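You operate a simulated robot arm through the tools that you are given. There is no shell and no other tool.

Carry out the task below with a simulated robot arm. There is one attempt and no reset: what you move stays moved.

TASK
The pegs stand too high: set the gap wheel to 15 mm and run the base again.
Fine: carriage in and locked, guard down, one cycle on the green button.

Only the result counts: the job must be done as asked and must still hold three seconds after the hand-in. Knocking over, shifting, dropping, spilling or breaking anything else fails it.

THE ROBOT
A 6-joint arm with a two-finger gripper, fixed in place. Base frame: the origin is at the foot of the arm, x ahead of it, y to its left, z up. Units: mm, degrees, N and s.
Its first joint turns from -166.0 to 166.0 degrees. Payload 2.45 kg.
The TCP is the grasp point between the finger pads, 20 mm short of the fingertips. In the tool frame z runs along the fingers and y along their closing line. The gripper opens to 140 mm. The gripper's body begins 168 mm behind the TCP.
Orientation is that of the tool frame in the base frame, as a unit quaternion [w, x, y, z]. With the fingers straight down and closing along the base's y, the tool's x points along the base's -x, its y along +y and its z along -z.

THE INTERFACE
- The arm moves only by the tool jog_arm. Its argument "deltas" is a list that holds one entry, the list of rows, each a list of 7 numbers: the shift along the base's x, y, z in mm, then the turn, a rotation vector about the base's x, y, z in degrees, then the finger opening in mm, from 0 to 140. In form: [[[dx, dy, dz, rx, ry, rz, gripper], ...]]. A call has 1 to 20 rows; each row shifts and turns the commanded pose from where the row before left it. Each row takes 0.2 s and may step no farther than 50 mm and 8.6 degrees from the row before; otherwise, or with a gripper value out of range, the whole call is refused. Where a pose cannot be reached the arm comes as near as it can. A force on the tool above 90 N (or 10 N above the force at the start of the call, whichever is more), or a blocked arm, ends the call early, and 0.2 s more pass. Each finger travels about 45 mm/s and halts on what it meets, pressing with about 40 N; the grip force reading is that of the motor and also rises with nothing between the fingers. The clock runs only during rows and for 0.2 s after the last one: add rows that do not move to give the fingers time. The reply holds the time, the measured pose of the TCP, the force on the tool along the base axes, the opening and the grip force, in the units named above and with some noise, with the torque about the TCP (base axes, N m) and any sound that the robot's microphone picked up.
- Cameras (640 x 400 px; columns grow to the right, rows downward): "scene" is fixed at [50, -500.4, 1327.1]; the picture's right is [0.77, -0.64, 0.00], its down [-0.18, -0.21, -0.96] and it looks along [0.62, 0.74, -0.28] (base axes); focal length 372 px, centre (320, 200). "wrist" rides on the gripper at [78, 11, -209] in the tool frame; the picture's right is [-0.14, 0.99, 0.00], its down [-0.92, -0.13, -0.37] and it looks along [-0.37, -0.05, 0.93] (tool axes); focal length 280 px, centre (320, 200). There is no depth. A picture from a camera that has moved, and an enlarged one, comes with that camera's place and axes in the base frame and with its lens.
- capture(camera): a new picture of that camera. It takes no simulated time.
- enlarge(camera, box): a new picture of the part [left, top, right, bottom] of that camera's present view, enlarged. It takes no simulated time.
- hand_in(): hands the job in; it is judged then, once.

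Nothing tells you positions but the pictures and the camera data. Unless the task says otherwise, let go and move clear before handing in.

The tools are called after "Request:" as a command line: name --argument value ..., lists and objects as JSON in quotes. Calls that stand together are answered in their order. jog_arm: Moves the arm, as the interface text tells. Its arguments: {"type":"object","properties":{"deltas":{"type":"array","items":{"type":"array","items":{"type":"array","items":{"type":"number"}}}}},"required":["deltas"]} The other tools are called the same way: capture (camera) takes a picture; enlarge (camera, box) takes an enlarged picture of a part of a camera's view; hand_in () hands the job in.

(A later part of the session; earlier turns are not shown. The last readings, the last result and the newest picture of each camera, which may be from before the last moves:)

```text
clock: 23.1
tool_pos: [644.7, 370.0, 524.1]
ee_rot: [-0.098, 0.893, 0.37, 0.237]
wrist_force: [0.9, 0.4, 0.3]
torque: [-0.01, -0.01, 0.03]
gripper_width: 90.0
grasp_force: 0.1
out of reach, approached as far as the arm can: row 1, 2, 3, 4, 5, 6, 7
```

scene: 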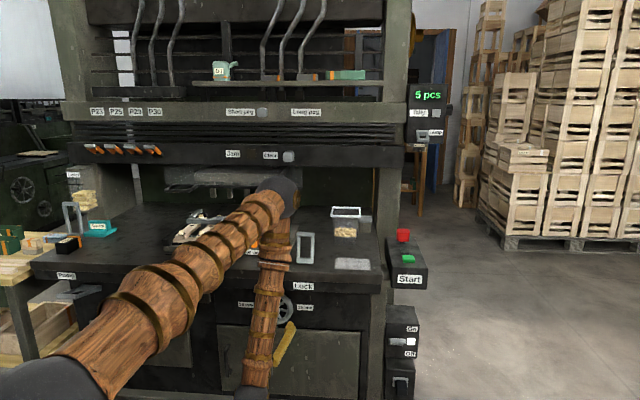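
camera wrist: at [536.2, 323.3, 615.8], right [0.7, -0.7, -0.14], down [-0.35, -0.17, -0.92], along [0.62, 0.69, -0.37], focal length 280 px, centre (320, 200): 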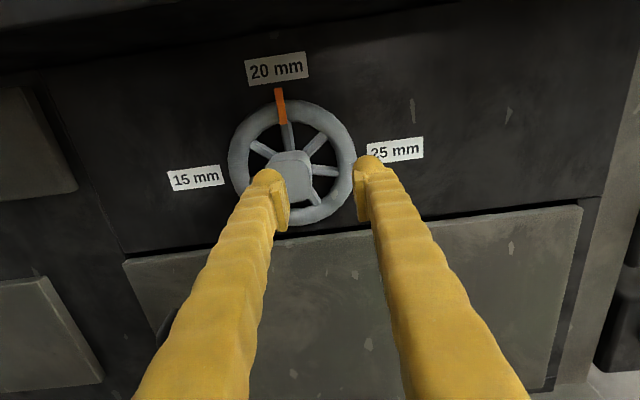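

Request:
jog_arm --deltas '[[[0, 0, 0, -2.98, -2.98, 7.383, 90], [0, 0, 0, -2.98, -2.98, 7.383, 90], [0, 0, 0, -2.98, -2.98, 7.383, 90], [0, 0, 0, -2.98, -2.98, 7.383, 90], [0, 0, 0, -2.98, -2.98, 7.383, 90], [0, 0, 0, -2.98, -2.98, 7.383, 90], [0, 0, 0, -2.98, -2.98, 7.383, 90], [0, 0, 0, -2.98, -2.98, 7.383, 90], [0, 0, 0, -2.98, -2.98, 7.383, 90], [0, 0, 0, -2.98, -2.98, 7.383, 90], [0, 0, 0, 0, 0, 0, 90]]]'

Request:
capture --camera "scene"

```text
clock: 25.4
tool_pos: [644.4, 373.3, 524.5]
ee_rot: [0.09, 0.407, 0.875, 0.247]
wrist_force: [1.0, 0.6, -0.2]
torque: [0.02, -0.02, 0.02]
gripper_width: 89.9
grasp_force: 0.1
```

```text
taken
```

scene: 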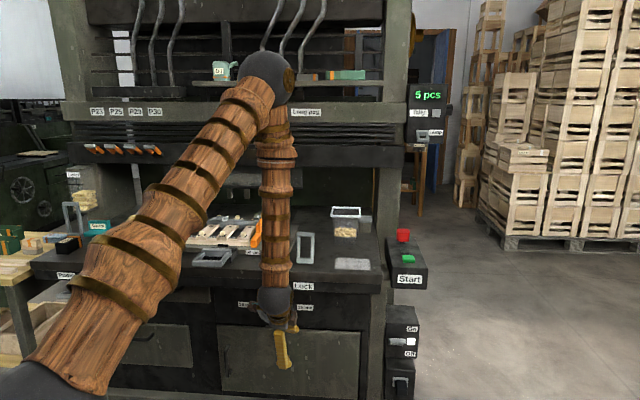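

Rolled back without trouble. With the forearm now hanging vertical, swinging the tool around it by +165° (wrist held still) unwinds exactly that joint; I'll do the first half and check.

Request:
jog_arm --deltas '[[[-15.6, 13.5, 0, 0, 0, 8.25, 90], [-17.4, 11.1, 0, 0, 0, 8.25, 90], [-18.8, 8.5, 0, 0, 0, 8.25, 90], [-19.8, 5.8, 0, 0, 0, 8.25, 90], [-20.5, 2.8, 0, 0, 0, 8.25, 90], [-20.7, -0.1, 0, 0, 0, 8.25, 90], [-20.4, -3.1, 0, 0, 0, 8.25, 90], [-19.8, -6.0, 0, 0, 0, 8.25, 90], [-18.7, -8.8, 0, 0, 0, 8.25, 90], [-17.2, -11.4, 0, 0, 0, 8.25, 90]]]'

Request:
capture --camera "scene"

```text
clock: 27.6
tool_pos: [455.1, 382.9, 523.2]
ee_rot: [-0.096, -0.271, 0.926, 0.245]
wrist_force: [-0.1, 0.1, -0.7]
torque: [0.0, 0.02, 0.02]
gripper_width: 90.0
grasp_force: 0.1
```

```text
taken
```

scene: 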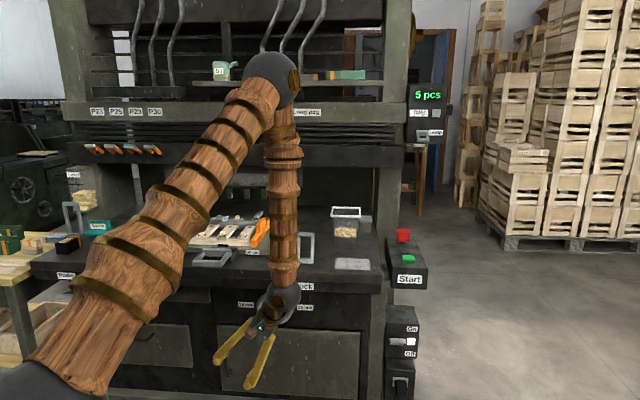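

The forearm-roll joint is unwinding as expected, with no reach warnings. I'll do the second half.

Request:
jog_arm --deltas '[[[-15.5, -13.7, 0, 0, 0, 8.25, 90], [-13.3, -15.8, 0, 0, 0, 8.25, 90], [-10.9, -17.5, 0, 0, 0, 8.25, 90], [-8.3, -19.0, 0, 0, 0, 8.25, 90], [-5.4, -19.9, 0, 0, 0, 8.25, 90], [-2.6, -20.5, 0, 0, 0, 8.25, 90], [0.4, -20.6, 0, 0, 0, 8.25, 90], [3.4, -20.4, 0, 0, 0, 8.25, 90], [6.2, -19.7, 0, 0, 0, 8.25, 90], [5.5, -12.0, 0, 0, 0, 5.25, 90], [0, 0, 0, 0, 0, 0, 90]]]'

Request:
capture --camera "scene"

```text
clock: 30.1
tool_pos: [416.2, 206.6, 524.1]
ee_rot: [0.231, 0.8, -0.539, -0.126]
wrist_force: [0.0, -1.0, 0.0]
torque: [-0.06, -0.01, 0.0]
gripper_width: 90.0
grasp_force: 0.1
```

```text
taken
```

scene: 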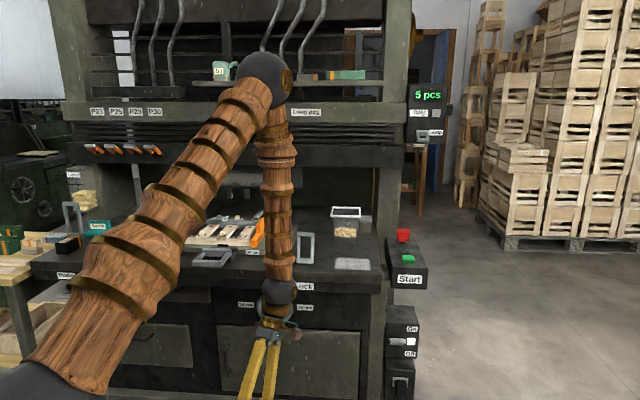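

Now the tool leans back toward the robot in the arm's own plane. I'll swing it forward through the straight pose in that plane, so the joint stays near zero.

Request:
jog_arm --deltas '[[[29.8, 14.9, -16.8, 3.385, -6.76, 0, 90], [31.5, 15.8, -12.3, 3.385, -6.76, 0, 90], [32.7, 16.4, -7.5, 3.385, -6.76, 0, 90], [33.4, 16.7, -2.6, 3.385, -6.76, 0, 90], [33.3, 16.7, 2.3, 3.385, -6.76, 0, 90], [32.8, 16.4, 7.2, 3.385, -6.76, 0, 90], [31.6, 15.8, 11.9, 3.385, -6.76, 0, 90], [30, 15, 16.5, 3.385, -6.76, 0, 90], [0, 0, 0, 0, 0, 0, 90]]]'

Request:
capture --camera "scene"

```text
clock: 32.0
tool_pos: [670.4, 333.8, 523.9]
ee_rot: [-0.224, 0.8, -0.541, 0.13]
wrist_force: [-0.3, 0.3, -0.1]
torque: [-0.02, -0.01, -0.02]
gripper_width: 90.0
grasp_force: 0.0
```

```text
taken
```

scene: 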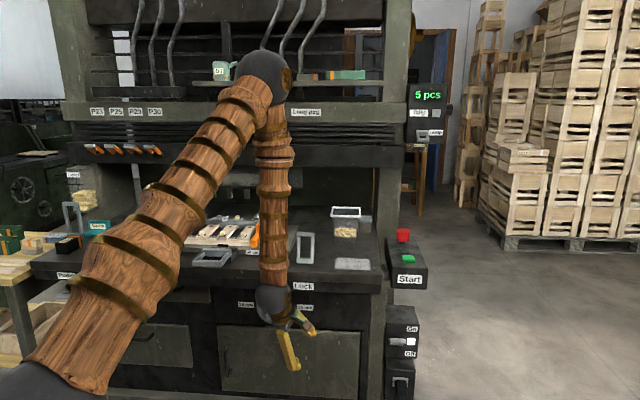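

Crossed cleanly. Now I'll roll the tool by about +87° so the fingers close horizontally, with the camera on the near side.

Request:
jog_arm --deltas '[[[0, 0, 0, 3.83, 1.85, -7.356, 90], [0, 0, 0, 3.83, 1.85, -7.356, 90], [0, 0, 0, 3.83, 1.85, -7.356, 90], [0, 0, 0, 3.83, 1.85, -7.356, 90], [0, 0, 0, 3.83, 1.85, -7.356, 90], [0, 0, 0, 3.83, 1.85, -7.356, 90], [0, 0, 0, 3.83, 1.85, -7.356, 90], [0, 0, 0, 3.83, 1.85, -7.356, 90], [0, 0, 0, 3.83, 1.85, -7.356, 90], [0, 0, 0, 3.83, 1.85, -7.356, 90], [0, 0, 0, 0, 0, 0, 90]]]'

```text
clock: 34.5
tool_pos: [670.0, 333.4, 522.8]
ee_rot: [0.253, -0.225, 0.939, 0.057]
wrist_force: [-0.5, 0.1, -0.3]
torque: [0.01, -0.02, 0.03]
gripper_width: 90.0
grasp_force: 0.1
```

Request:
jog_arm --deltas '[[[-1.33, 21.2, 1.9, 4.446, -6.059, 2.085, 90], [-1.33, 21.2, 1.9, 4.446, -6.059, 2.085, 90], [-1.33, 21.2, 1.9, 4.446, -6.059, 2.085, 90], [-1.33, 21.2, 1.9, 4.446, -6.059, 2.085, 90], [-1.33, 21.2, 1.9, 4.446, -6.059, 2.085, 90], [-1.33, 21.2, 1.9, 4.446, -6.059, 2.085, 90], [-1.33, 21.2, 1.9, 4.446, -6.059, 2.085, 90], [-1.33, 21.2, 1.9, 4.446, -6.059, 2.085, 90], [0, 0, 0, 0, 0, 0, 90]]]'

Request:
capture --camera "wrist"

Request:
capture --camera "scene"

```text
clock: 36.5
tool_pos: [658.4, 502.3, 539.1]
ee_rot: [0.654, -0.268, 0.653, 0.271]
wrist_force: [-1.0, -0.6, 0.6]
torque: [0.01, -0.02, -0.01]
gripper_width: 90.0
grasp_force: 0.0
```

```text
taken
camera wrist: at [503.3, 362.9, 460.1], right [-0.7, 0.7, 0.14], down [-0.17, -0.35, 0.92], along [0.69, 0.62, 0.37], focal length 280 px, centre (320, 200)
```

wrist: 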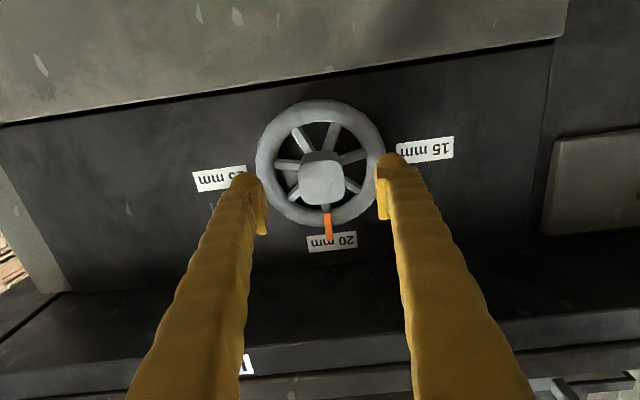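

```text
taken
```

scene: 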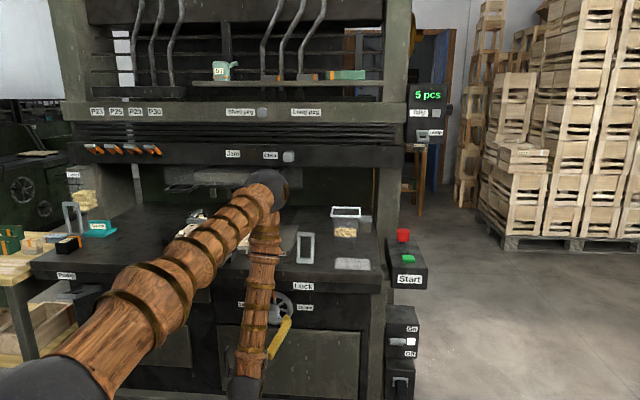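

The arm now reaches the pose exactly, with the hub between the fingers. One closer look to fine-align.

Request:
enlarge --camera "wrist" --box '[200, 80, 440, 230]'

```text
2.67 times, centred on (320, 155) of wrist
camera zoom: at [503.3, 362.9, 460.1], right [-0.7, 0.7, 0.14], down [-0.17, -0.35, 0.92], along [0.69, 0.62, 0.37], focal length 748 px, centre (320, 320)
```

zoom: 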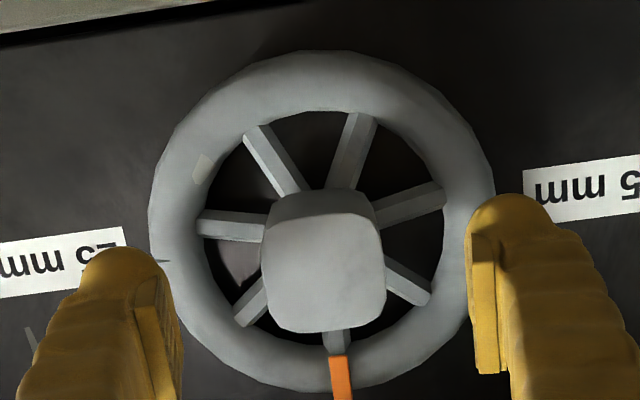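

Hub centre reads u ≈ 110, z ≈ 540, matching the TCP. I'll narrow the fingers, move forward 38 mm along the hub axis, then close on it.

Request:
jog_arm --deltas '[[[0, 0, 0, 0, 0, 0, 58], [0, 0, 0, 0, 0, 0, 58], [0, 0, 0, 0, 0, 0, 58], [6.7, 6.7, 0.2, 0, 0, 0, 58], [6.7, 6.7, 0.2, 0, 0, 0, 58], [6.7, 6.7, 0.2, 0, 0, 0, 58], [6.7, 6.7, 0.2, 0, 0, 0, 58], [0, 0, 0, 0, 0, 0, 58]]]'

Request:
capture --camera "wrist"

Request:
enlarge --camera "wrist" --box '[200, 80, 440, 230]'

```text
clock: 38.2
tool_pos: [685.5, 530.9, 540.0]
ee_rot: [0.653, -0.27, 0.653, 0.272]
wrist_force: [0.0, -0.4, 0.5]
torque: [0.01, 0.01, 0.01]
gripper_width: 57.9
grasp_force: 0.0
```

```text
taken
camera wrist: at [530.3, 391.2, 460.5], right [-0.7, 0.7, 0.14], down [-0.17, -0.35, 0.92], along [0.69, 0.62, 0.37], focal length 280 px, centre (320, 200)
```

wrist: 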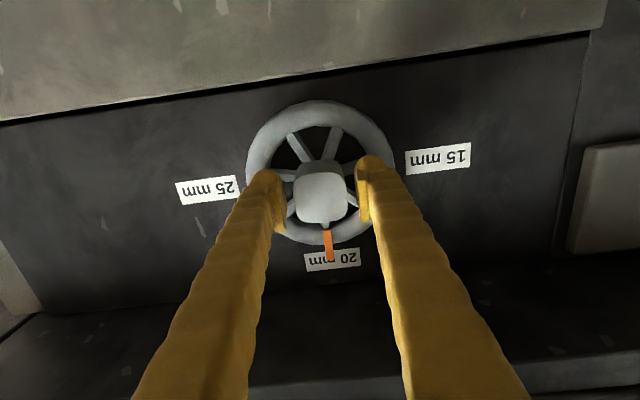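

```text
2.67 times, centred on (320, 155) of wrist
camera zoom: at [530.3, 391.2, 460.5], right [-0.7, 0.7, 0.14], down [-0.17, -0.35, 0.92], along [0.69, 0.62, 0.37], focal length 748 px, centre (320, 320)
```

zoom: 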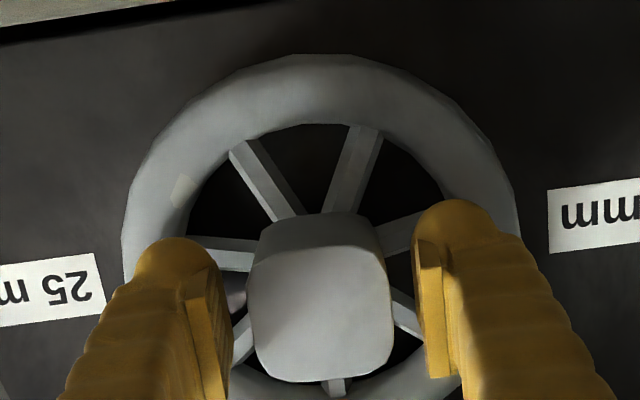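

Request:
jog_arm --deltas '[[[2, 2, 0, 0, 0, 0, 50], [2, 2, 0, 0, 0, 0, 36], [0, 0, 0, 0, 0, 0, 30], [0, 0, 0, 0, 0, 0, 30], [0, 0, 0, 0, 0, 0, 30]]]'

Request:
enlarge --camera "wrist" --box '[200, 80, 440, 230]'

```text
clock: 39.5
tool_pos: [689.3, 533.7, 539.4]
ee_rot: [0.653, -0.269, 0.654, 0.271]
wrist_force: [-22.6, -13.4, 7.7]
torque: [0.09, 0.05, 0.08]
gripper_width: 40.7
grasp_force: 44.7
```

```text
2.67 times, centred on (320, 155) of wrist
camera zoom: at [533.3, 394.4, 460.4], right [-0.7, 0.7, 0.14], down [-0.17, -0.35, 0.92], along [0.69, 0.62, 0.37], focal length 748 px, centre (320, 320)
```

zoom: 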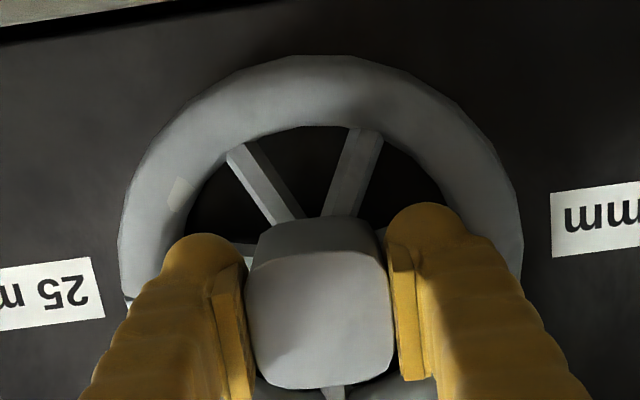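

The hub is gripped (40.7 mm, 45 N) with some push along the axis. I'll ease back slightly and turn the first part counter-clockwise as seen from the front.

Request:
jog_arm --deltas '[[[-2, -2, 0, 0, 0, 0, 30], [0, 0, 0, -3.0, -3.0, 0, 30], [0, 0, 0, -4.5, -4.5, 0, 30], [0, 0, 0, -4.5, -4.5, 0, 30], [0, 0, 0, -4.5, -4.5, 0, 30], [0, 0, 0, 0, 0, 0, 30]]]'

Request:
enlarge --camera "wrist" --box '[160, 60, 480, 260]'

Request:
enlarge --camera "scene" --box '[220, 270, 340, 345]'

```text
clock: 40.9
tool_pos: [687.6, 531.5, 538.3]
ee_rot: [0.696, -0.396, 0.584, 0.132]
wrist_force: [9.0, 32.9, 8.0]
torque: [0.04, -0.14, 0.03]
gripper_width: 40.9
grasp_force: 45.0
```

```text
2.00 times, centred on (320, 160) of wrist
camera zoom: at [554.5, 369.7, 462.1], right [-0.68, 0.68, -0.27], down [-0.44, -0.09, 0.9], along [0.59, 0.73, 0.36], focal length 561 px, centre (320, 280)
```

zoom: 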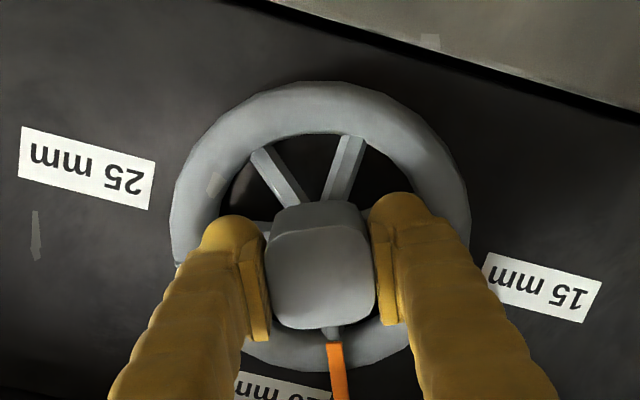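

```text
5.33 times, centred on (280, 308) of scene
camera zoom: at [50.0, -500.4, 1327.1], right [0.77, -0.64, 0.0], down [-0.18, -0.21, -0.96], along [0.62, 0.74, -0.28], focal length 1983 px, centre (533, -373)
```

zoom: 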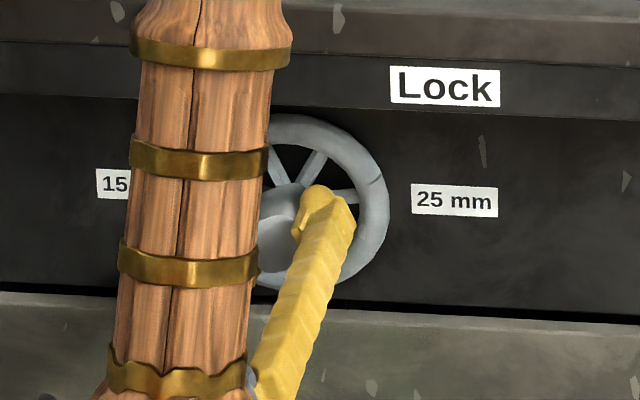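

The wheel turns with the gripper, and the 15 mm label is closing in on the orange mark. I'll continue the turn.

Request:
jog_arm --deltas '[[[0.8, 0.8, 0, -4.5, -4.5, 0, 30], [0, 0, 0, -4.5, -4.5, 0, 30], [0, 0, 0, -4.5, -4.5, 0, 30], [0, 0, 0, -4.5, -4.5, 0, 30], [0, 0, 0, -4.5, -4.5, 0, 30], [0, 0, 0, 0, 0, 0, 30]]]'

Request:
enlarge --camera "wrist" --box '[160, 60, 480, 260]'

```text
clock: 42.2
tool_pos: [686.6, 531.2, 538.7]
ee_rot: [0.705, -0.541, 0.454, -0.063]
wrist_force: [-16.8, -25.8, 19.0]
torque: [0.23, -0.21, -0.05]
gripper_width: 40.9
grasp_force: 45.2
```

```text
2.00 times, centred on (320, 160) of wrist
camera zoom: at [581.7, 343.0, 484.2], right [-0.48, 0.48, -0.73], down [-0.74, 0.22, 0.63], along [0.47, 0.85, 0.25], focal length 561 px, centre (320, 280)
```

zoom: 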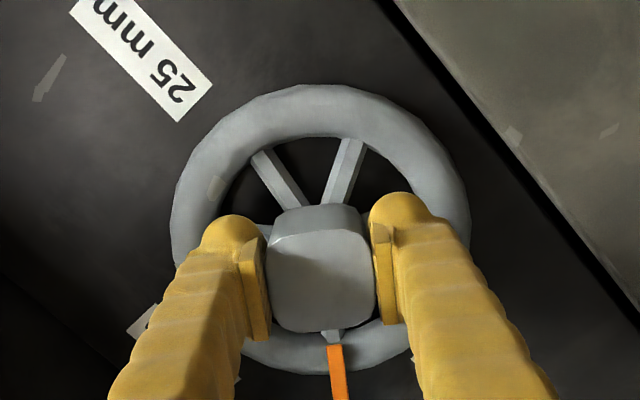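

Request:
jog_arm --deltas '[[[0, 0, 0, -4.5, -4.5, 0, 30], [0, 0, 0, -4.5, -4.5, 0, 30], [0, 0, 0, -4.5, -4.5, 0, 30], [0, 0, 0, -4.5, -4.5, 0, 30], [0, 0, 0, -4.5, -4.5, 0, 30], [0, 0, 0, -2.2, -2.2, 0, 30], [0, 0, 0, 0, 0, 0, 30], [0, 0, 0, 0, 0, 0, 30]]]'

Request:
enlarge --camera "wrist" --box '[160, 60, 480, 260]'

Request:
capture --camera "wrist"

Request:
capture --camera "scene"

```text
clock: 44.0
tool_pos: [689.0, 534.0, 540.0]
ee_rot: [0.656, -0.651, 0.269, -0.271]
wrist_force: [8.3, -24.5, 39.0]
torque: [0.56, -0.19, -0.28]
gripper_width: 40.5
grasp_force: 45.2
```

```text
2.00 times, centred on (320, 160) of wrist
camera zoom: at [596.9, 329.5, 527.5], right [-0.09, 0.1, -0.99], down [-0.91, 0.39, 0.13], along [0.4, 0.92, 0.06], focal length 561 px, centre (320, 280)
```

zoom: 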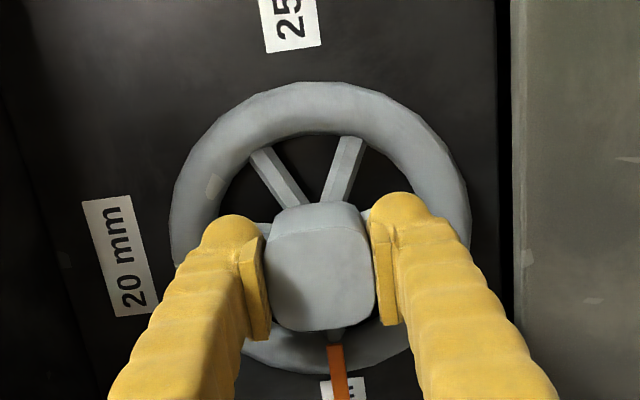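

```text
taken
camera wrist: at [596.9, 329.5, 527.5], right [-0.09, 0.1, -0.99], down [-0.91, 0.39, 0.13], along [0.4, 0.92, 0.06], focal length 280 px, centre (320, 200)
```

wrist: 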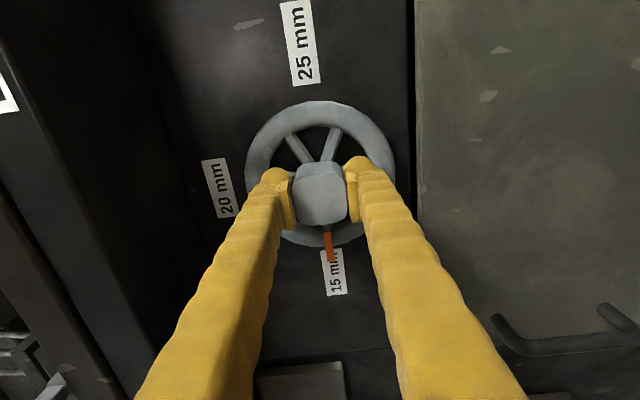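

```text
taken
```

scene: 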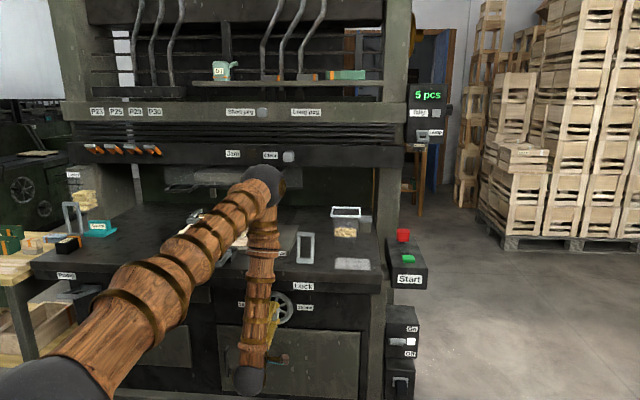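

The tool has turned exactly 90° and the orange mark now points at the 15 mm label. I'll open the fingers and check that the wheel holds before backing out.

Request:
jog_arm --deltas '[[[0, 0, 0, 0, 0, 0, 50], [0, 0, 0, 0, 0, 0, 58], [0, 0, 0, 0, 0, 0, 58]]]'

Request:
capture --camera "wrist"

```text
clock: 44.9
tool_pos: [689.1, 531.2, 538.9]
ee_rot: [0.654, -0.653, 0.271, -0.27]
wrist_force: [-0.6, 0.0, -0.6]
torque: [0.0, -0.04, 0.03]
gripper_width: 58.1
grasp_force: 0.0
```

```text
taken
camera wrist: at [596.5, 329.4, 526.5], right [-0.1, 0.1, -0.99], down [-0.91, 0.39, 0.13], along [0.4, 0.92, 0.05], focal length 280 px, centre (320, 200)
```

wrist: 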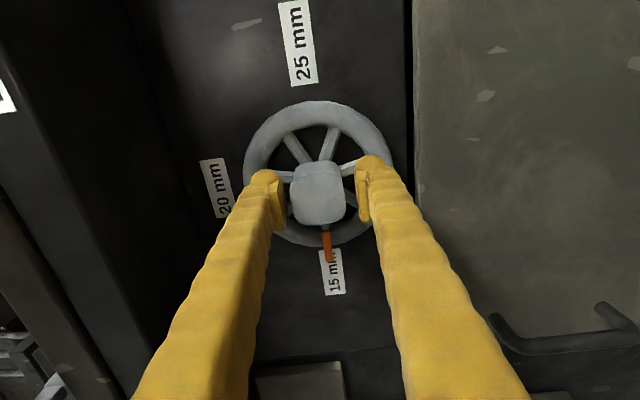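

Request:
jog_arm --deltas '[[[-5, -5, 0, 0, 0, 0, 58], [-6, -6, 0, 0, 0, 0, 58], [-6, -6, 0, 0, 0, 0, 58], [-6, -6, 0, 0, 0, 0, 58], [-6, -6, 0, 0, 0, 0, 58], [0, 0, 0, 0, 0, 0, 70]]]'

Request:
enlarge --camera "wrist" --box '[160, 0, 480, 300]'

```text
clock: 46.2
tool_pos: [659.3, 503.3, 537.3]
ee_rot: [0.654, -0.653, 0.27, -0.27]
wrist_force: [-0.3, 0.7, -0.7]
torque: [-0.01, -0.03, -0.05]
gripper_width: 70.0
grasp_force: 0.0
```

```text
1.33 times, centred on (320, 150) of wrist
camera zoom: at [567.1, 300.0, 526.7], right [-0.1, 0.1, -0.99], down [-0.91, 0.39, 0.13], along [0.4, 0.92, 0.05], focal length 374 px, centre (320, 267)
```

zoom: 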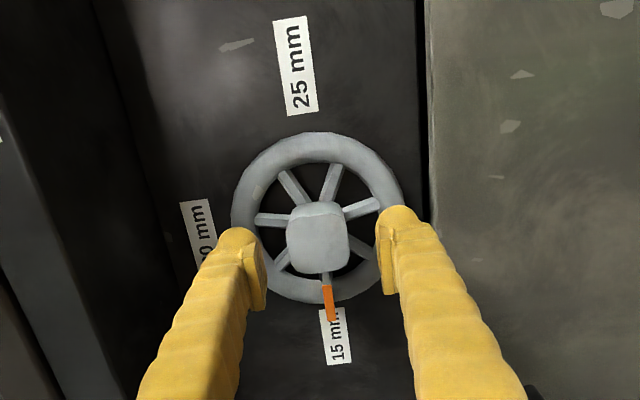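

The mark reads 15 mm to within a degree. Next I roll the tool back, retrace the same safe path and bring the tool upright in front of the table.

Request:
jog_arm --deltas '[[[-1, -1, 0, 6.01, 6.01, 0, 70], [0, 0, 0, 6.01, 6.01, 0, 70], [0, 0, 0, 6.01, 6.01, 0, 70], [0, 0, 0, 6.01, 6.01, 0, 70], [0, 0, 0, 6.01, 6.01, 0, 70], [0, 0, 0, 6.01, 6.01, 0, 70], [0, 0, 0, 6.01, 6.01, 0, 70], [0, 0, 0, 6.01, 6.01, 0, 70], [0, 0, 0, 6.01, 6.01, 0, 70], [0, 0, 0, 6.01, 6.01, 0, 70], [0, 0, 0, 3.5, 3.5, 0, 70], [0, 0, 0, 0, 0, 0, 70]]]'

Request:
jog_arm --deltas '[[[1.33, -21.2, -1.9, -4.446, 6.059, -2.085, 70], [1.33, -21.2, -1.9, -4.446, 6.059, -2.085, 70], [1.33, -21.2, -1.9, -4.446, 6.059, -2.085, 70], [1.33, -21.2, -1.9, -4.446, 6.059, -2.085, 70], [1.33, -21.2, -1.9, -4.446, 6.059, -2.085, 70], [1.33, -21.2, -1.9, -4.446, 6.059, -2.085, 70], [1.33, -21.2, -1.9, -4.446, 6.059, -2.085, 70], [1.33, -21.2, -1.9, -4.446, 6.059, -2.085, 70], [0, 0, 0, 0, 0, 0, 70]]]'

```text
clock: 48.9
tool_pos: [658.8, 503.7, 538.3]
ee_rot: [0.653, -0.269, 0.654, 0.271]
wrist_force: [-0.2, 0.2, -0.4]
torque: [0.02, 0.0, -0.04]
gripper_width: 70.0
grasp_force: 0.0
```

```text
clock: 50.9
tool_pos: [669.0, 332.6, 522.8]
ee_rot: [0.254, -0.225, 0.939, 0.056]
wrist_force: [0.8, -0.7, 0.1]
torque: [0.01, -0.01, 0.03]
gripper_width: 70.2
grasp_force: 0.2
```

Request:
jog_arm --deltas '[[[-30, -15, -16.5, -3.385, 6.76, 0, 70], [-31.6, -15.8, -11.9, -3.385, 6.76, 0, 70], [-32.8, -16.4, -7.2, -3.385, 6.76, 0, 70], [-33.3, -16.7, -2.3, -3.385, 6.76, 0, 70], [0, 0, 30, 0, 0, 0, 70], [0, 0, 40, 0, 0, 0, 70], [0, 0, 40, 0, 0, 0, 70], [0, 0, 40, 0, 0, 0, 70], [0, 0, 40, 0, 0, 0, 70], [0, 0, 40, 0, 0, 0, 70], [0, 0, 40, 0, 0, 0, 70], [0, 0, 40, 0, 0, 0, 70], [0, 0, 40, 0, 0, 0, 70], [0, 0, 40, 0, 0, 0, 70], [0, 0, 0, 0, 0, 0, 70]]]'

Request:
capture --camera "scene"

Request:
capture --camera "wrist"

```text
clock: 54.0
tool_pos: [546.8, 268.4, 845.2]
ee_rot: [0.0, -0.234, 0.972, -0.003]
wrist_force: [0.4, -0.8, -0.2]
torque: [0.0, -0.01, -0.04]
gripper_width: 70.0
grasp_force: 0.0
out of reach, approached as far as the arm can: row 5, 6, 7, 8
```

```text
taken
```

scene: 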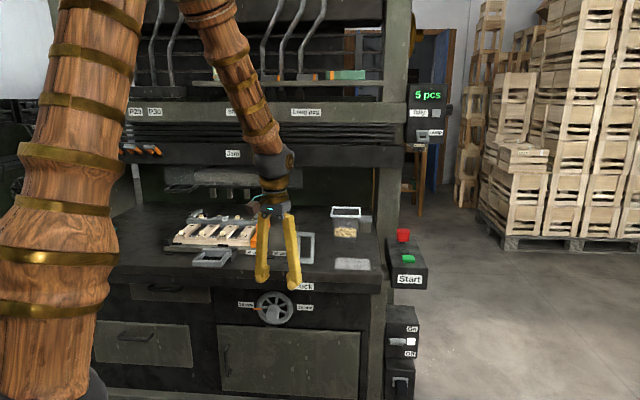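

```text
taken
camera wrist: at [471.6, 243.0, 1053.6], right [-0.33, 0.94, -0.01], down [0.88, 0.31, 0.37], along [0.35, 0.12, -0.93], focal length 280 px, centre (320, 200)
```

wrist: 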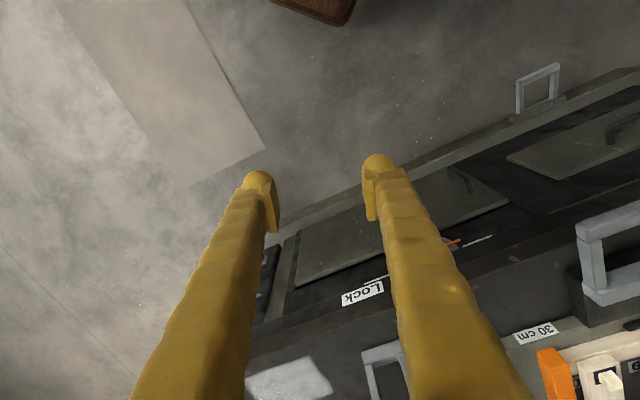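

The tool is upright again in its natural pose, and the scene picture shows the orange mark at the 15 mm side. I'll rise and move over to view the carriage, lock and guard.

Request:
jog_arm --deltas '[[[-2, 36, 31, 0, 0, 3.6, 70], [-2, 36, 31, 0, 0, 3.6, 70], [-2, 36, 31, 0, 0, 3.6, 40], [-2, 36, 31, 0, 0, 3.6, 10], [-2, 36, 31, 0, 0, 3.6, 0], [0, 0, 0, 0, 0, 0, 0]]]'

Request:
capture --camera "wrist"

Request:
enlarge --camera "scene" --box '[220, 270, 340, 345]'

```text
clock: 55.5
tool_pos: [535.8, 449.2, 999.6]
ee_rot: [0.0, -0.383, 0.924, -0.003]
wrist_force: [0.0, -0.6, 0.0]
torque: [0.02, 0.01, 0.01]
gripper_width: 0.1
grasp_force: 12.4
```

```text
taken
camera wrist: at [472.2, 401.9, 1208.1], right [-0.6, 0.8, -0.01], down [0.74, 0.56, 0.37], along [0.3, 0.22, -0.93], focal length 280 px, centre (320, 200)
```

wrist: 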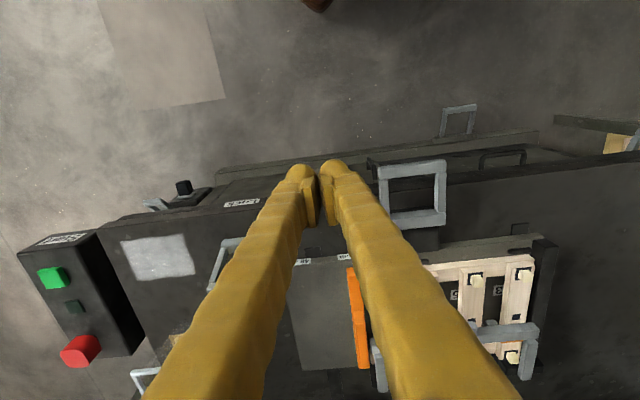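

```text
5.33 times, centred on (280, 308) of scene
camera zoom: at [50.0, -500.4, 1327.1], right [0.77, -0.64, 0.0], down [-0.18, -0.21, -0.96], along [0.62, 0.74, -0.28], focal length 1983 px, centre (533, -373)
```

zoom: 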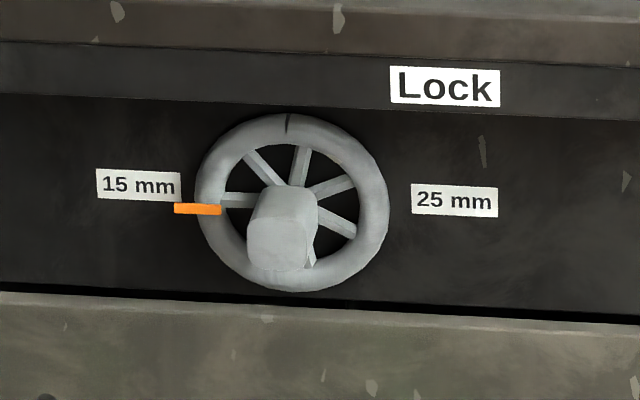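

Request:
enlarge --camera "wrist" --box '[340, 140, 580, 290]'

Request:
enlarge --camera "wrist" --box '[0, 160, 320, 360]'

Request:
enlarge --camera "scene" --box '[150, 160, 350, 285]'

```text
2.67 times, centred on (460, 215) of wrist
camera zoom: at [472.2, 401.9, 1208.1], right [-0.6, 0.8, -0.01], down [0.74, 0.56, 0.37], along [0.3, 0.22, -0.93], focal length 748 px, centre (-53, 160)
```

zoom: 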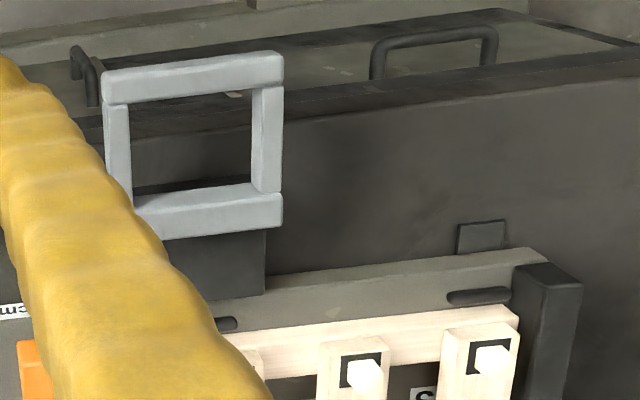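

```text
2.00 times, centred on (160, 260) of wrist
camera zoom: at [472.2, 401.9, 1208.1], right [-0.6, 0.8, -0.01], down [0.74, 0.56, 0.37], along [0.3, 0.22, -0.93], focal length 561 px, centre (640, 80)
```

zoom: 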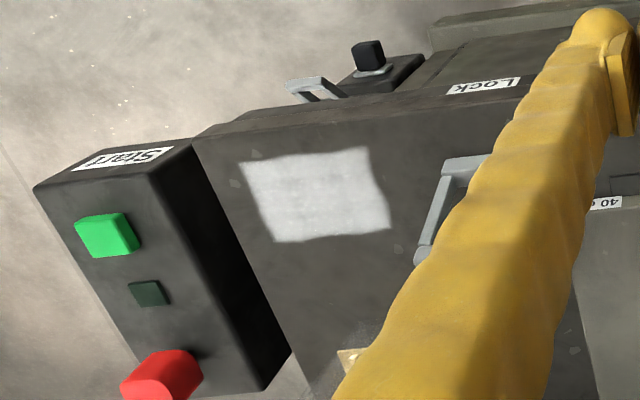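

```text
3.20 times, centred on (250, 222) of scene
camera zoom: at [50.0, -500.4, 1327.1], right [0.77, -0.64, 0.0], down [-0.18, -0.21, -0.96], along [0.62, 0.74, -0.28], focal length 1190 px, centre (544, 128)
```

zoom: 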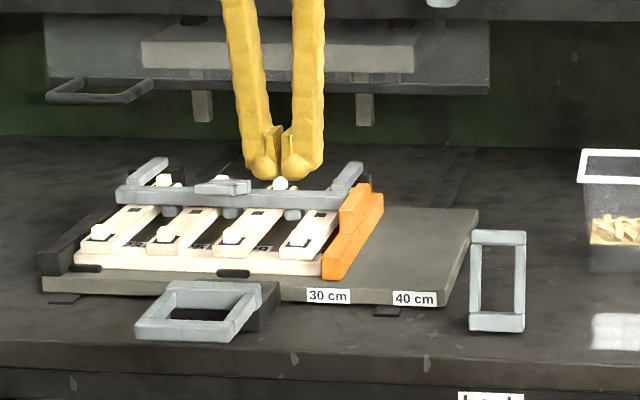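

The carriage handle is a flat loop: front bar at n ≈ 752, u ≈ −71, z ≈ 792, and the plate must travel in on its rails. I'll bring the closed fingers, leaning 15° forward, down in front of that bar.

Request:
jog_arm --deltas '[[[-23.6, 23.1, -25, 2.65, -2.65, 0, 0], [-23.6, 23.1, -25, 2.65, -2.65, 0, 0], [-23.6, 23.1, -25, 2.65, -2.65, 0, 0], [-23.6, 23.1, -25, 2.65, -2.65, 0, 0], [0, 0, 0, 0, 0, 0, 0]]]'

Request:
capture --camera "wrist"

Request:
capture --camera "scene"

```text
clock: 56.6
tool_pos: [443.8, 539.5, 898.8]
ee_rot: [0.121, -0.38, 0.916, 0.048]
wrist_force: [-0.4, -0.7, 0.0]
torque: [-0.02, -0.02, 0.0]
gripper_width: 0.1
grasp_force: 29.5
```

```text
taken
camera wrist: at [344.0, 456.7, 1080.0], right [-0.61, 0.79, 0.03], down [0.65, 0.47, 0.59], along [0.46, 0.38, -0.8], focal length 280 px, centre (320, 200)
```

wrist: 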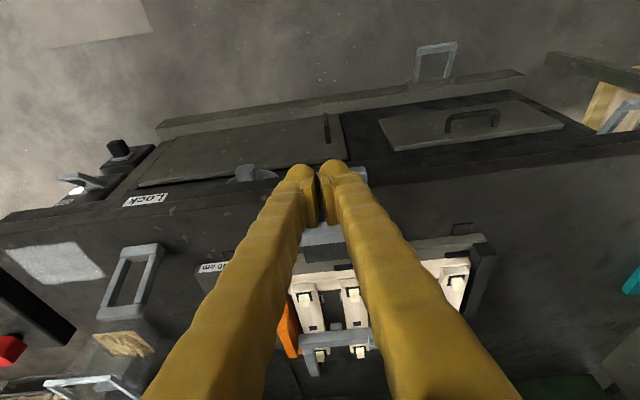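

```text
taken
```

scene: 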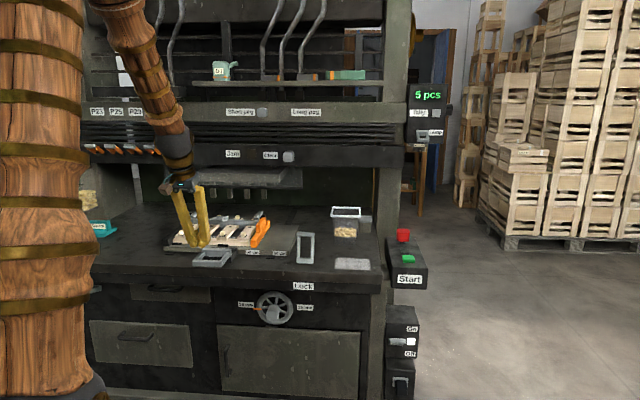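

Request:
jog_arm --deltas '[[[0, 0, -33, 0, 0, 0, 0], [0, 0, -33, 0, 0, 0, 0], [0, 0, -32, 0, 0, 0, 0], [0, 0, 0, 0, 0, 0, 0]]]'

Request:
capture --camera "wrist"

Request:
enlarge --camera "scene" --box '[150, 190, 310, 290]'

```text
clock: 57.6
tool_pos: [443.6, 539.2, 801.6]
ee_rot: [0.121, -0.381, 0.915, 0.048]
wrist_force: [0.0, 0.0, -0.2]
torque: [0.03, -0.04, -0.02]
gripper_width: 0.2
grasp_force: 29.3
```

```text
taken
camera wrist: at [344.0, 455.6, 982.6], right [-0.61, 0.79, 0.03], down [0.65, 0.47, 0.59], along [0.46, 0.38, -0.8], focal length 280 px, centre (320, 200)
```

wrist: 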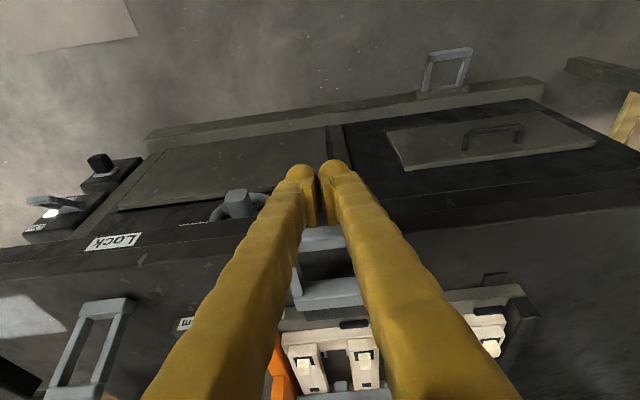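

```text
4.00 times, centred on (230, 240) of scene
camera zoom: at [50.0, -500.4, 1327.1], right [0.77, -0.64, 0.0], down [-0.18, -0.21, -0.96], along [0.62, 0.74, -0.28], focal length 1487 px, centre (680, 40)
```

zoom: 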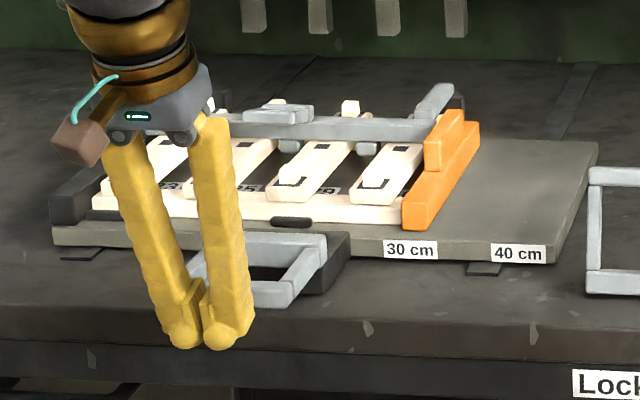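

Fingers are in front of the handle's front bar. I'll advance slowly until they meet it, then check the contact height.

Request:
jog_arm --deltas '[[[7, 7, 0, 0, 0, 0, 0], [7, 7, 0, 0, 0, 0, 0], [5, 5, 0, 0, 0, 0, 0], [5, 5, 0, 0, 0, 0, 0], [0, 0, 0, 0, 0, 0, 0]]]'

Request:
capture --camera "wrist"

Request:
enlarge --camera "scene" --box '[150, 190, 310, 290]'

```text
clock: 58.9
tool_pos: [466.7, 562.7, 801.7]
ee_rot: [0.12, -0.38, 0.916, 0.048]
wrist_force: [0.0, -0.6, -0.6]
torque: [0.0, 0.01, -0.03]
gripper_width: 0.0
grasp_force: 29.1
```

```text
taken
camera wrist: at [366.7, 480.5, 982.8], right [-0.61, 0.79, 0.03], down [0.65, 0.47, 0.59], along [0.46, 0.38, -0.8], focal length 280 px, centre (320, 200)
```

wrist: 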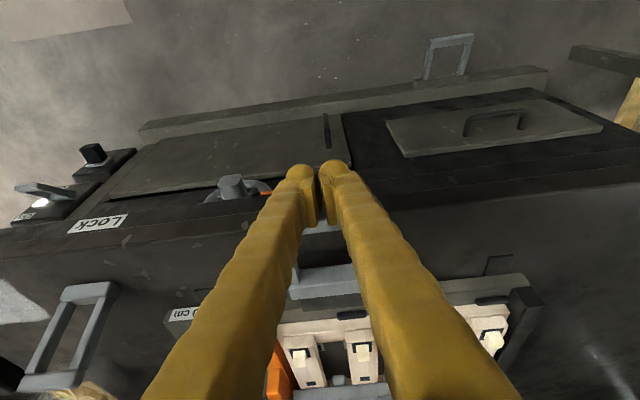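

```text
4.00 times, centred on (230, 240) of scene
camera zoom: at [50.0, -500.4, 1327.1], right [0.77, -0.64, 0.0], down [-0.18, -0.21, -0.96], along [0.62, 0.74, -0.28], focal length 1487 px, centre (680, 40)
```

zoom: 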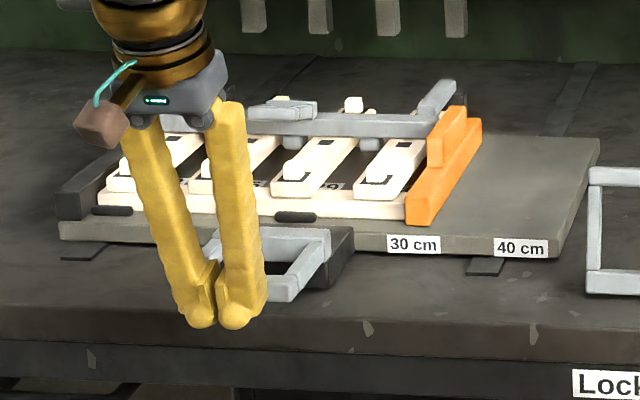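

The carriage is already sliding freely in with the push (labels moved in). I'll keep pushing in steps and watch.

Request:
jog_arm --deltas '[[[7, 7, 0, 0, 0, 0, 0], [7, 7, 0, 0, 0, 0, 0], [7, 7, 0, 0, 0, 0, 0], [7, 7, 0, 0, 0, 0, 0], [7, 7, 0, 0, 0, 0, 0], [7, 7, 0, 0, 0, 0, 0], [7, 7, 0, 0, 0, 0, 0], [7, 7, 0, 0, 0, 0, 0], [7, 7, 0, 0, 0, 0, 0], [7, 7, 0, 0, 0, 0, 0], [0, 0, 0, 0, 0, 0, 0]]]'

Request:
capture --camera "wrist"

Request:
capture --camera "scene"

```text
clock: 61.2
tool_pos: [537.1, 633.0, 801.6]
ee_rot: [0.121, -0.379, 0.916, 0.047]
wrist_force: [-0.3, -0.3, 0.3]
torque: [0.01, 0.01, -0.03]
gripper_width: 0.0
grasp_force: 29.4
```

```text
taken
camera wrist: at [436.8, 550.1, 982.5], right [-0.61, 0.79, 0.03], down [0.65, 0.47, 0.59], along [0.46, 0.38, -0.8], focal length 280 px, centre (320, 200)
```

wrist: 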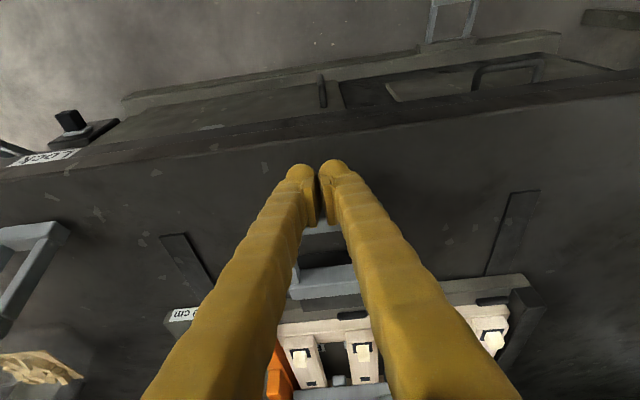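

```text
taken
```

scene: 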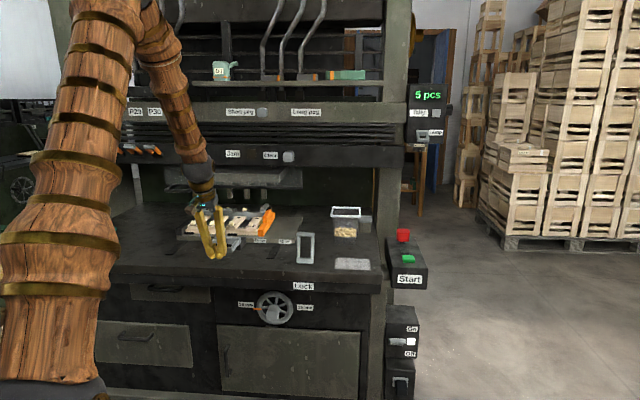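

Request:
jog_arm --deltas '[[[7, 7, 0, 0, 0, 0, 0], [7, 7, 0, 0, 0, 0, 0], [7, 7, 0, 0, 0, 0, 0], [7, 7, 0, 0, 0, 0, 0], [7, 7, 0, 0, 0, 0, 0], [7, 7, 0, 0, 0, 0, 0], [7, 7, 0, 0, 0, 0, 0], [7, 7, 0, 0, 0, 0, 0], [7, 7, 0, 0, 0, 0, 0], [7, 7, 0, 0, 0, 0, 0], [0, 0, 0, 0, 0, 0, 0]]]'

Request:
capture --camera "wrist"

Request:
capture --camera "scene"

```text
clock: 63.6
tool_pos: [606.9, 702.6, 801.3]
ee_rot: [0.12, -0.381, 0.916, 0.048]
wrist_force: [-0.3, 0.4, 0.5]
torque: [0.02, 0.01, -0.01]
gripper_width: 0.0
grasp_force: 29.4
```

```text
taken
camera wrist: at [506.1, 619.4, 982.8], right [-0.61, 0.79, 0.03], down [0.65, 0.47, 0.59], along [0.46, 0.38, -0.8], focal length 280 px, centre (320, 200)
```

wrist: 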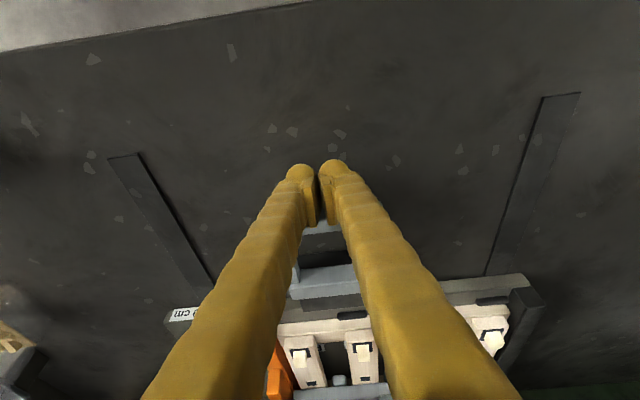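

```text
taken
```

scene: 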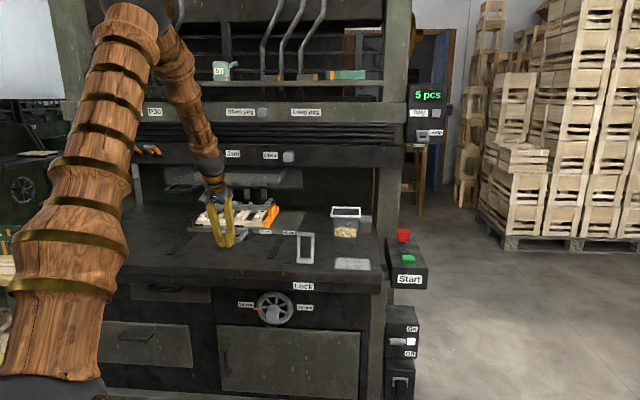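

The carriage is half-way in and moving smoothly. I'll continue.

Request:
jog_arm --deltas '[[[7, 7, 0, 0, 0, 0, 0], [7, 7, 0, 0, 0, 0, 0], [7, 7, 0, 0, 0, 0, 0], [7, 7, 0, 0, 0, 0, 0], [7, 7, 0, 0, 0, 0, 0], [7, 7, 0, 0, 0, 0, 0], [7, 7, 0, 0, 0, 0, 0], [0, 0, 0, 0, 0, 0, 0]]]'

Request:
capture --camera "scene"

Request:
enlarge --camera "scene" --box '[160, 150, 320, 250]'

```text
clock: 65.5
tool_pos: [653.6, 752.9, 800.5]
ee_rot: [0.121, -0.379, 0.916, 0.048]
wrist_force: [0.0, -0.1, -0.3]
torque: [-0.03, 0.0, 0.01]
gripper_width: 0.0
grasp_force: 29.6
```

```text
taken
```

scene: 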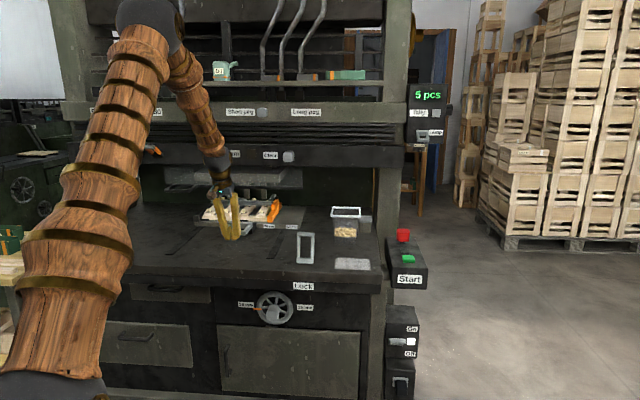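

```text
4.00 times, centred on (240, 200) of scene
camera zoom: at [50.0, -500.4, 1327.1], right [0.77, -0.64, 0.0], down [-0.18, -0.21, -0.96], along [0.62, 0.74, -0.28], focal length 1487 px, centre (640, 200)
```

zoom: 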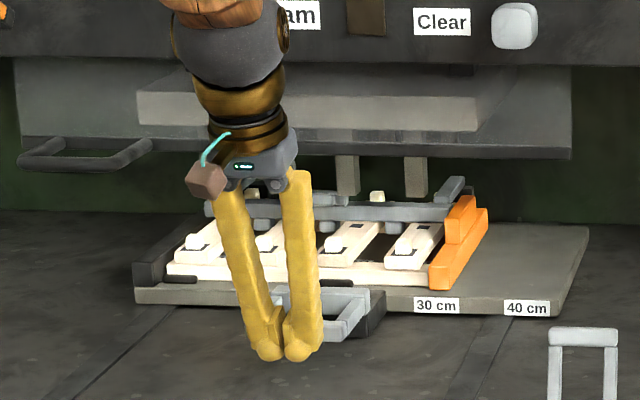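

Request:
jog_arm --deltas '[[[7, 7, 0, 0, 0, 0, 0], [7, 7, 0, 0, 0, 0, 0], [7, 7, 0, 0, 0, 0, 0], [7, 7, 0, 0, 0, 0, 0], [0, 0, 0, 0, 0, 0, 0]]]'

Request:
enlarge --camera "scene" --box '[160, 150, 320, 250]'

Request:
capture --camera "wrist"

```text
clock: 66.7
tool_pos: [683.5, 780.6, 801.1]
ee_rot: [0.121, -0.379, 0.916, 0.047]
wrist_force: [-1.1, 0.1, 0.0]
torque: [0.01, 0.03, 0.03]
gripper_width: 0.2
grasp_force: 29.1
```

```text
4.00 times, centred on (240, 200) of scene
camera zoom: at [50.0, -500.4, 1327.1], right [0.77, -0.64, 0.0], down [-0.18, -0.21, -0.96], along [0.62, 0.74, -0.28], focal length 1487 px, centre (640, 200)
```

zoom: 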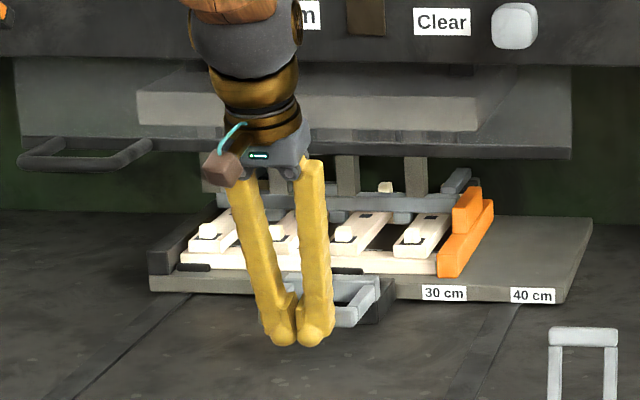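

```text
taken
camera wrist: at [582.9, 697.6, 981.9], right [-0.61, 0.79, 0.03], down [0.65, 0.47, 0.59], along [0.46, 0.38, -0.8], focal length 280 px, centre (320, 200)
```

wrist: 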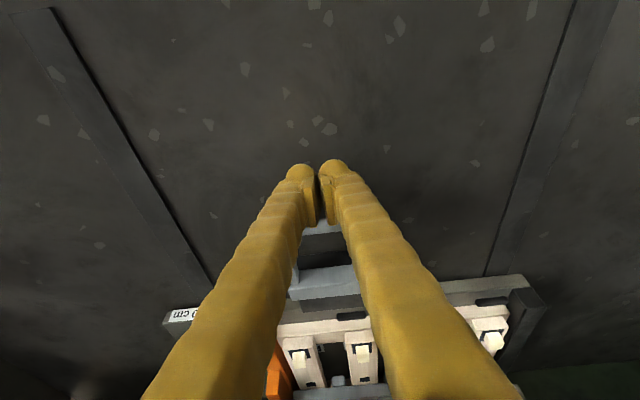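

Still no stop; I'll lean the tool further forward to keep reach while continuing to push gently.

Request:
jog_arm --deltas '[[[4, 4, 0.5, 3.5, -3.5, 0, 0], [4, 4, 0.5, 3.5, -3.5, 0, 0], [4, 4, 0.5, 3.5, -3.5, 0, 0], [0, 0, 0, 0, 0, 0, 0]]]'

Request:
enlarge --camera "scene" --box '[160, 150, 320, 250]'

```text
clock: 67.7
tool_pos: [694.6, 792.5, 802.3]
ee_rot: [0.239, -0.37, 0.893, 0.096]
wrist_force: [-1.7, -4.4, -0.2]
torque: [0.03, 0.05, 0.01]
gripper_width: 5.5
grasp_force: 29.5
```

```text
4.00 times, centred on (240, 200) of scene
camera zoom: at [50.0, -500.4, 1327.1], right [0.77, -0.64, 0.0], down [-0.18, -0.21, -0.96], along [0.62, 0.74, -0.28], focal length 1487 px, centre (640, 200)
```

zoom: 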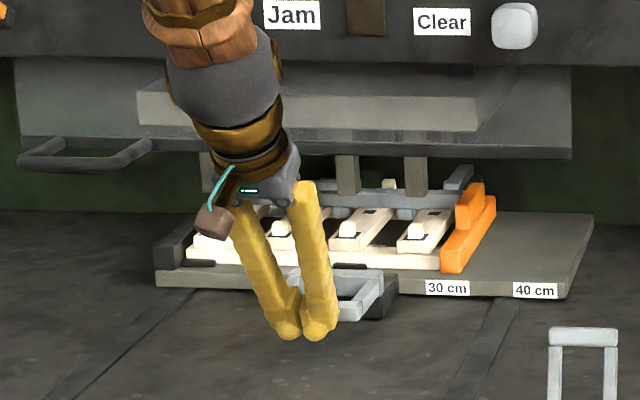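

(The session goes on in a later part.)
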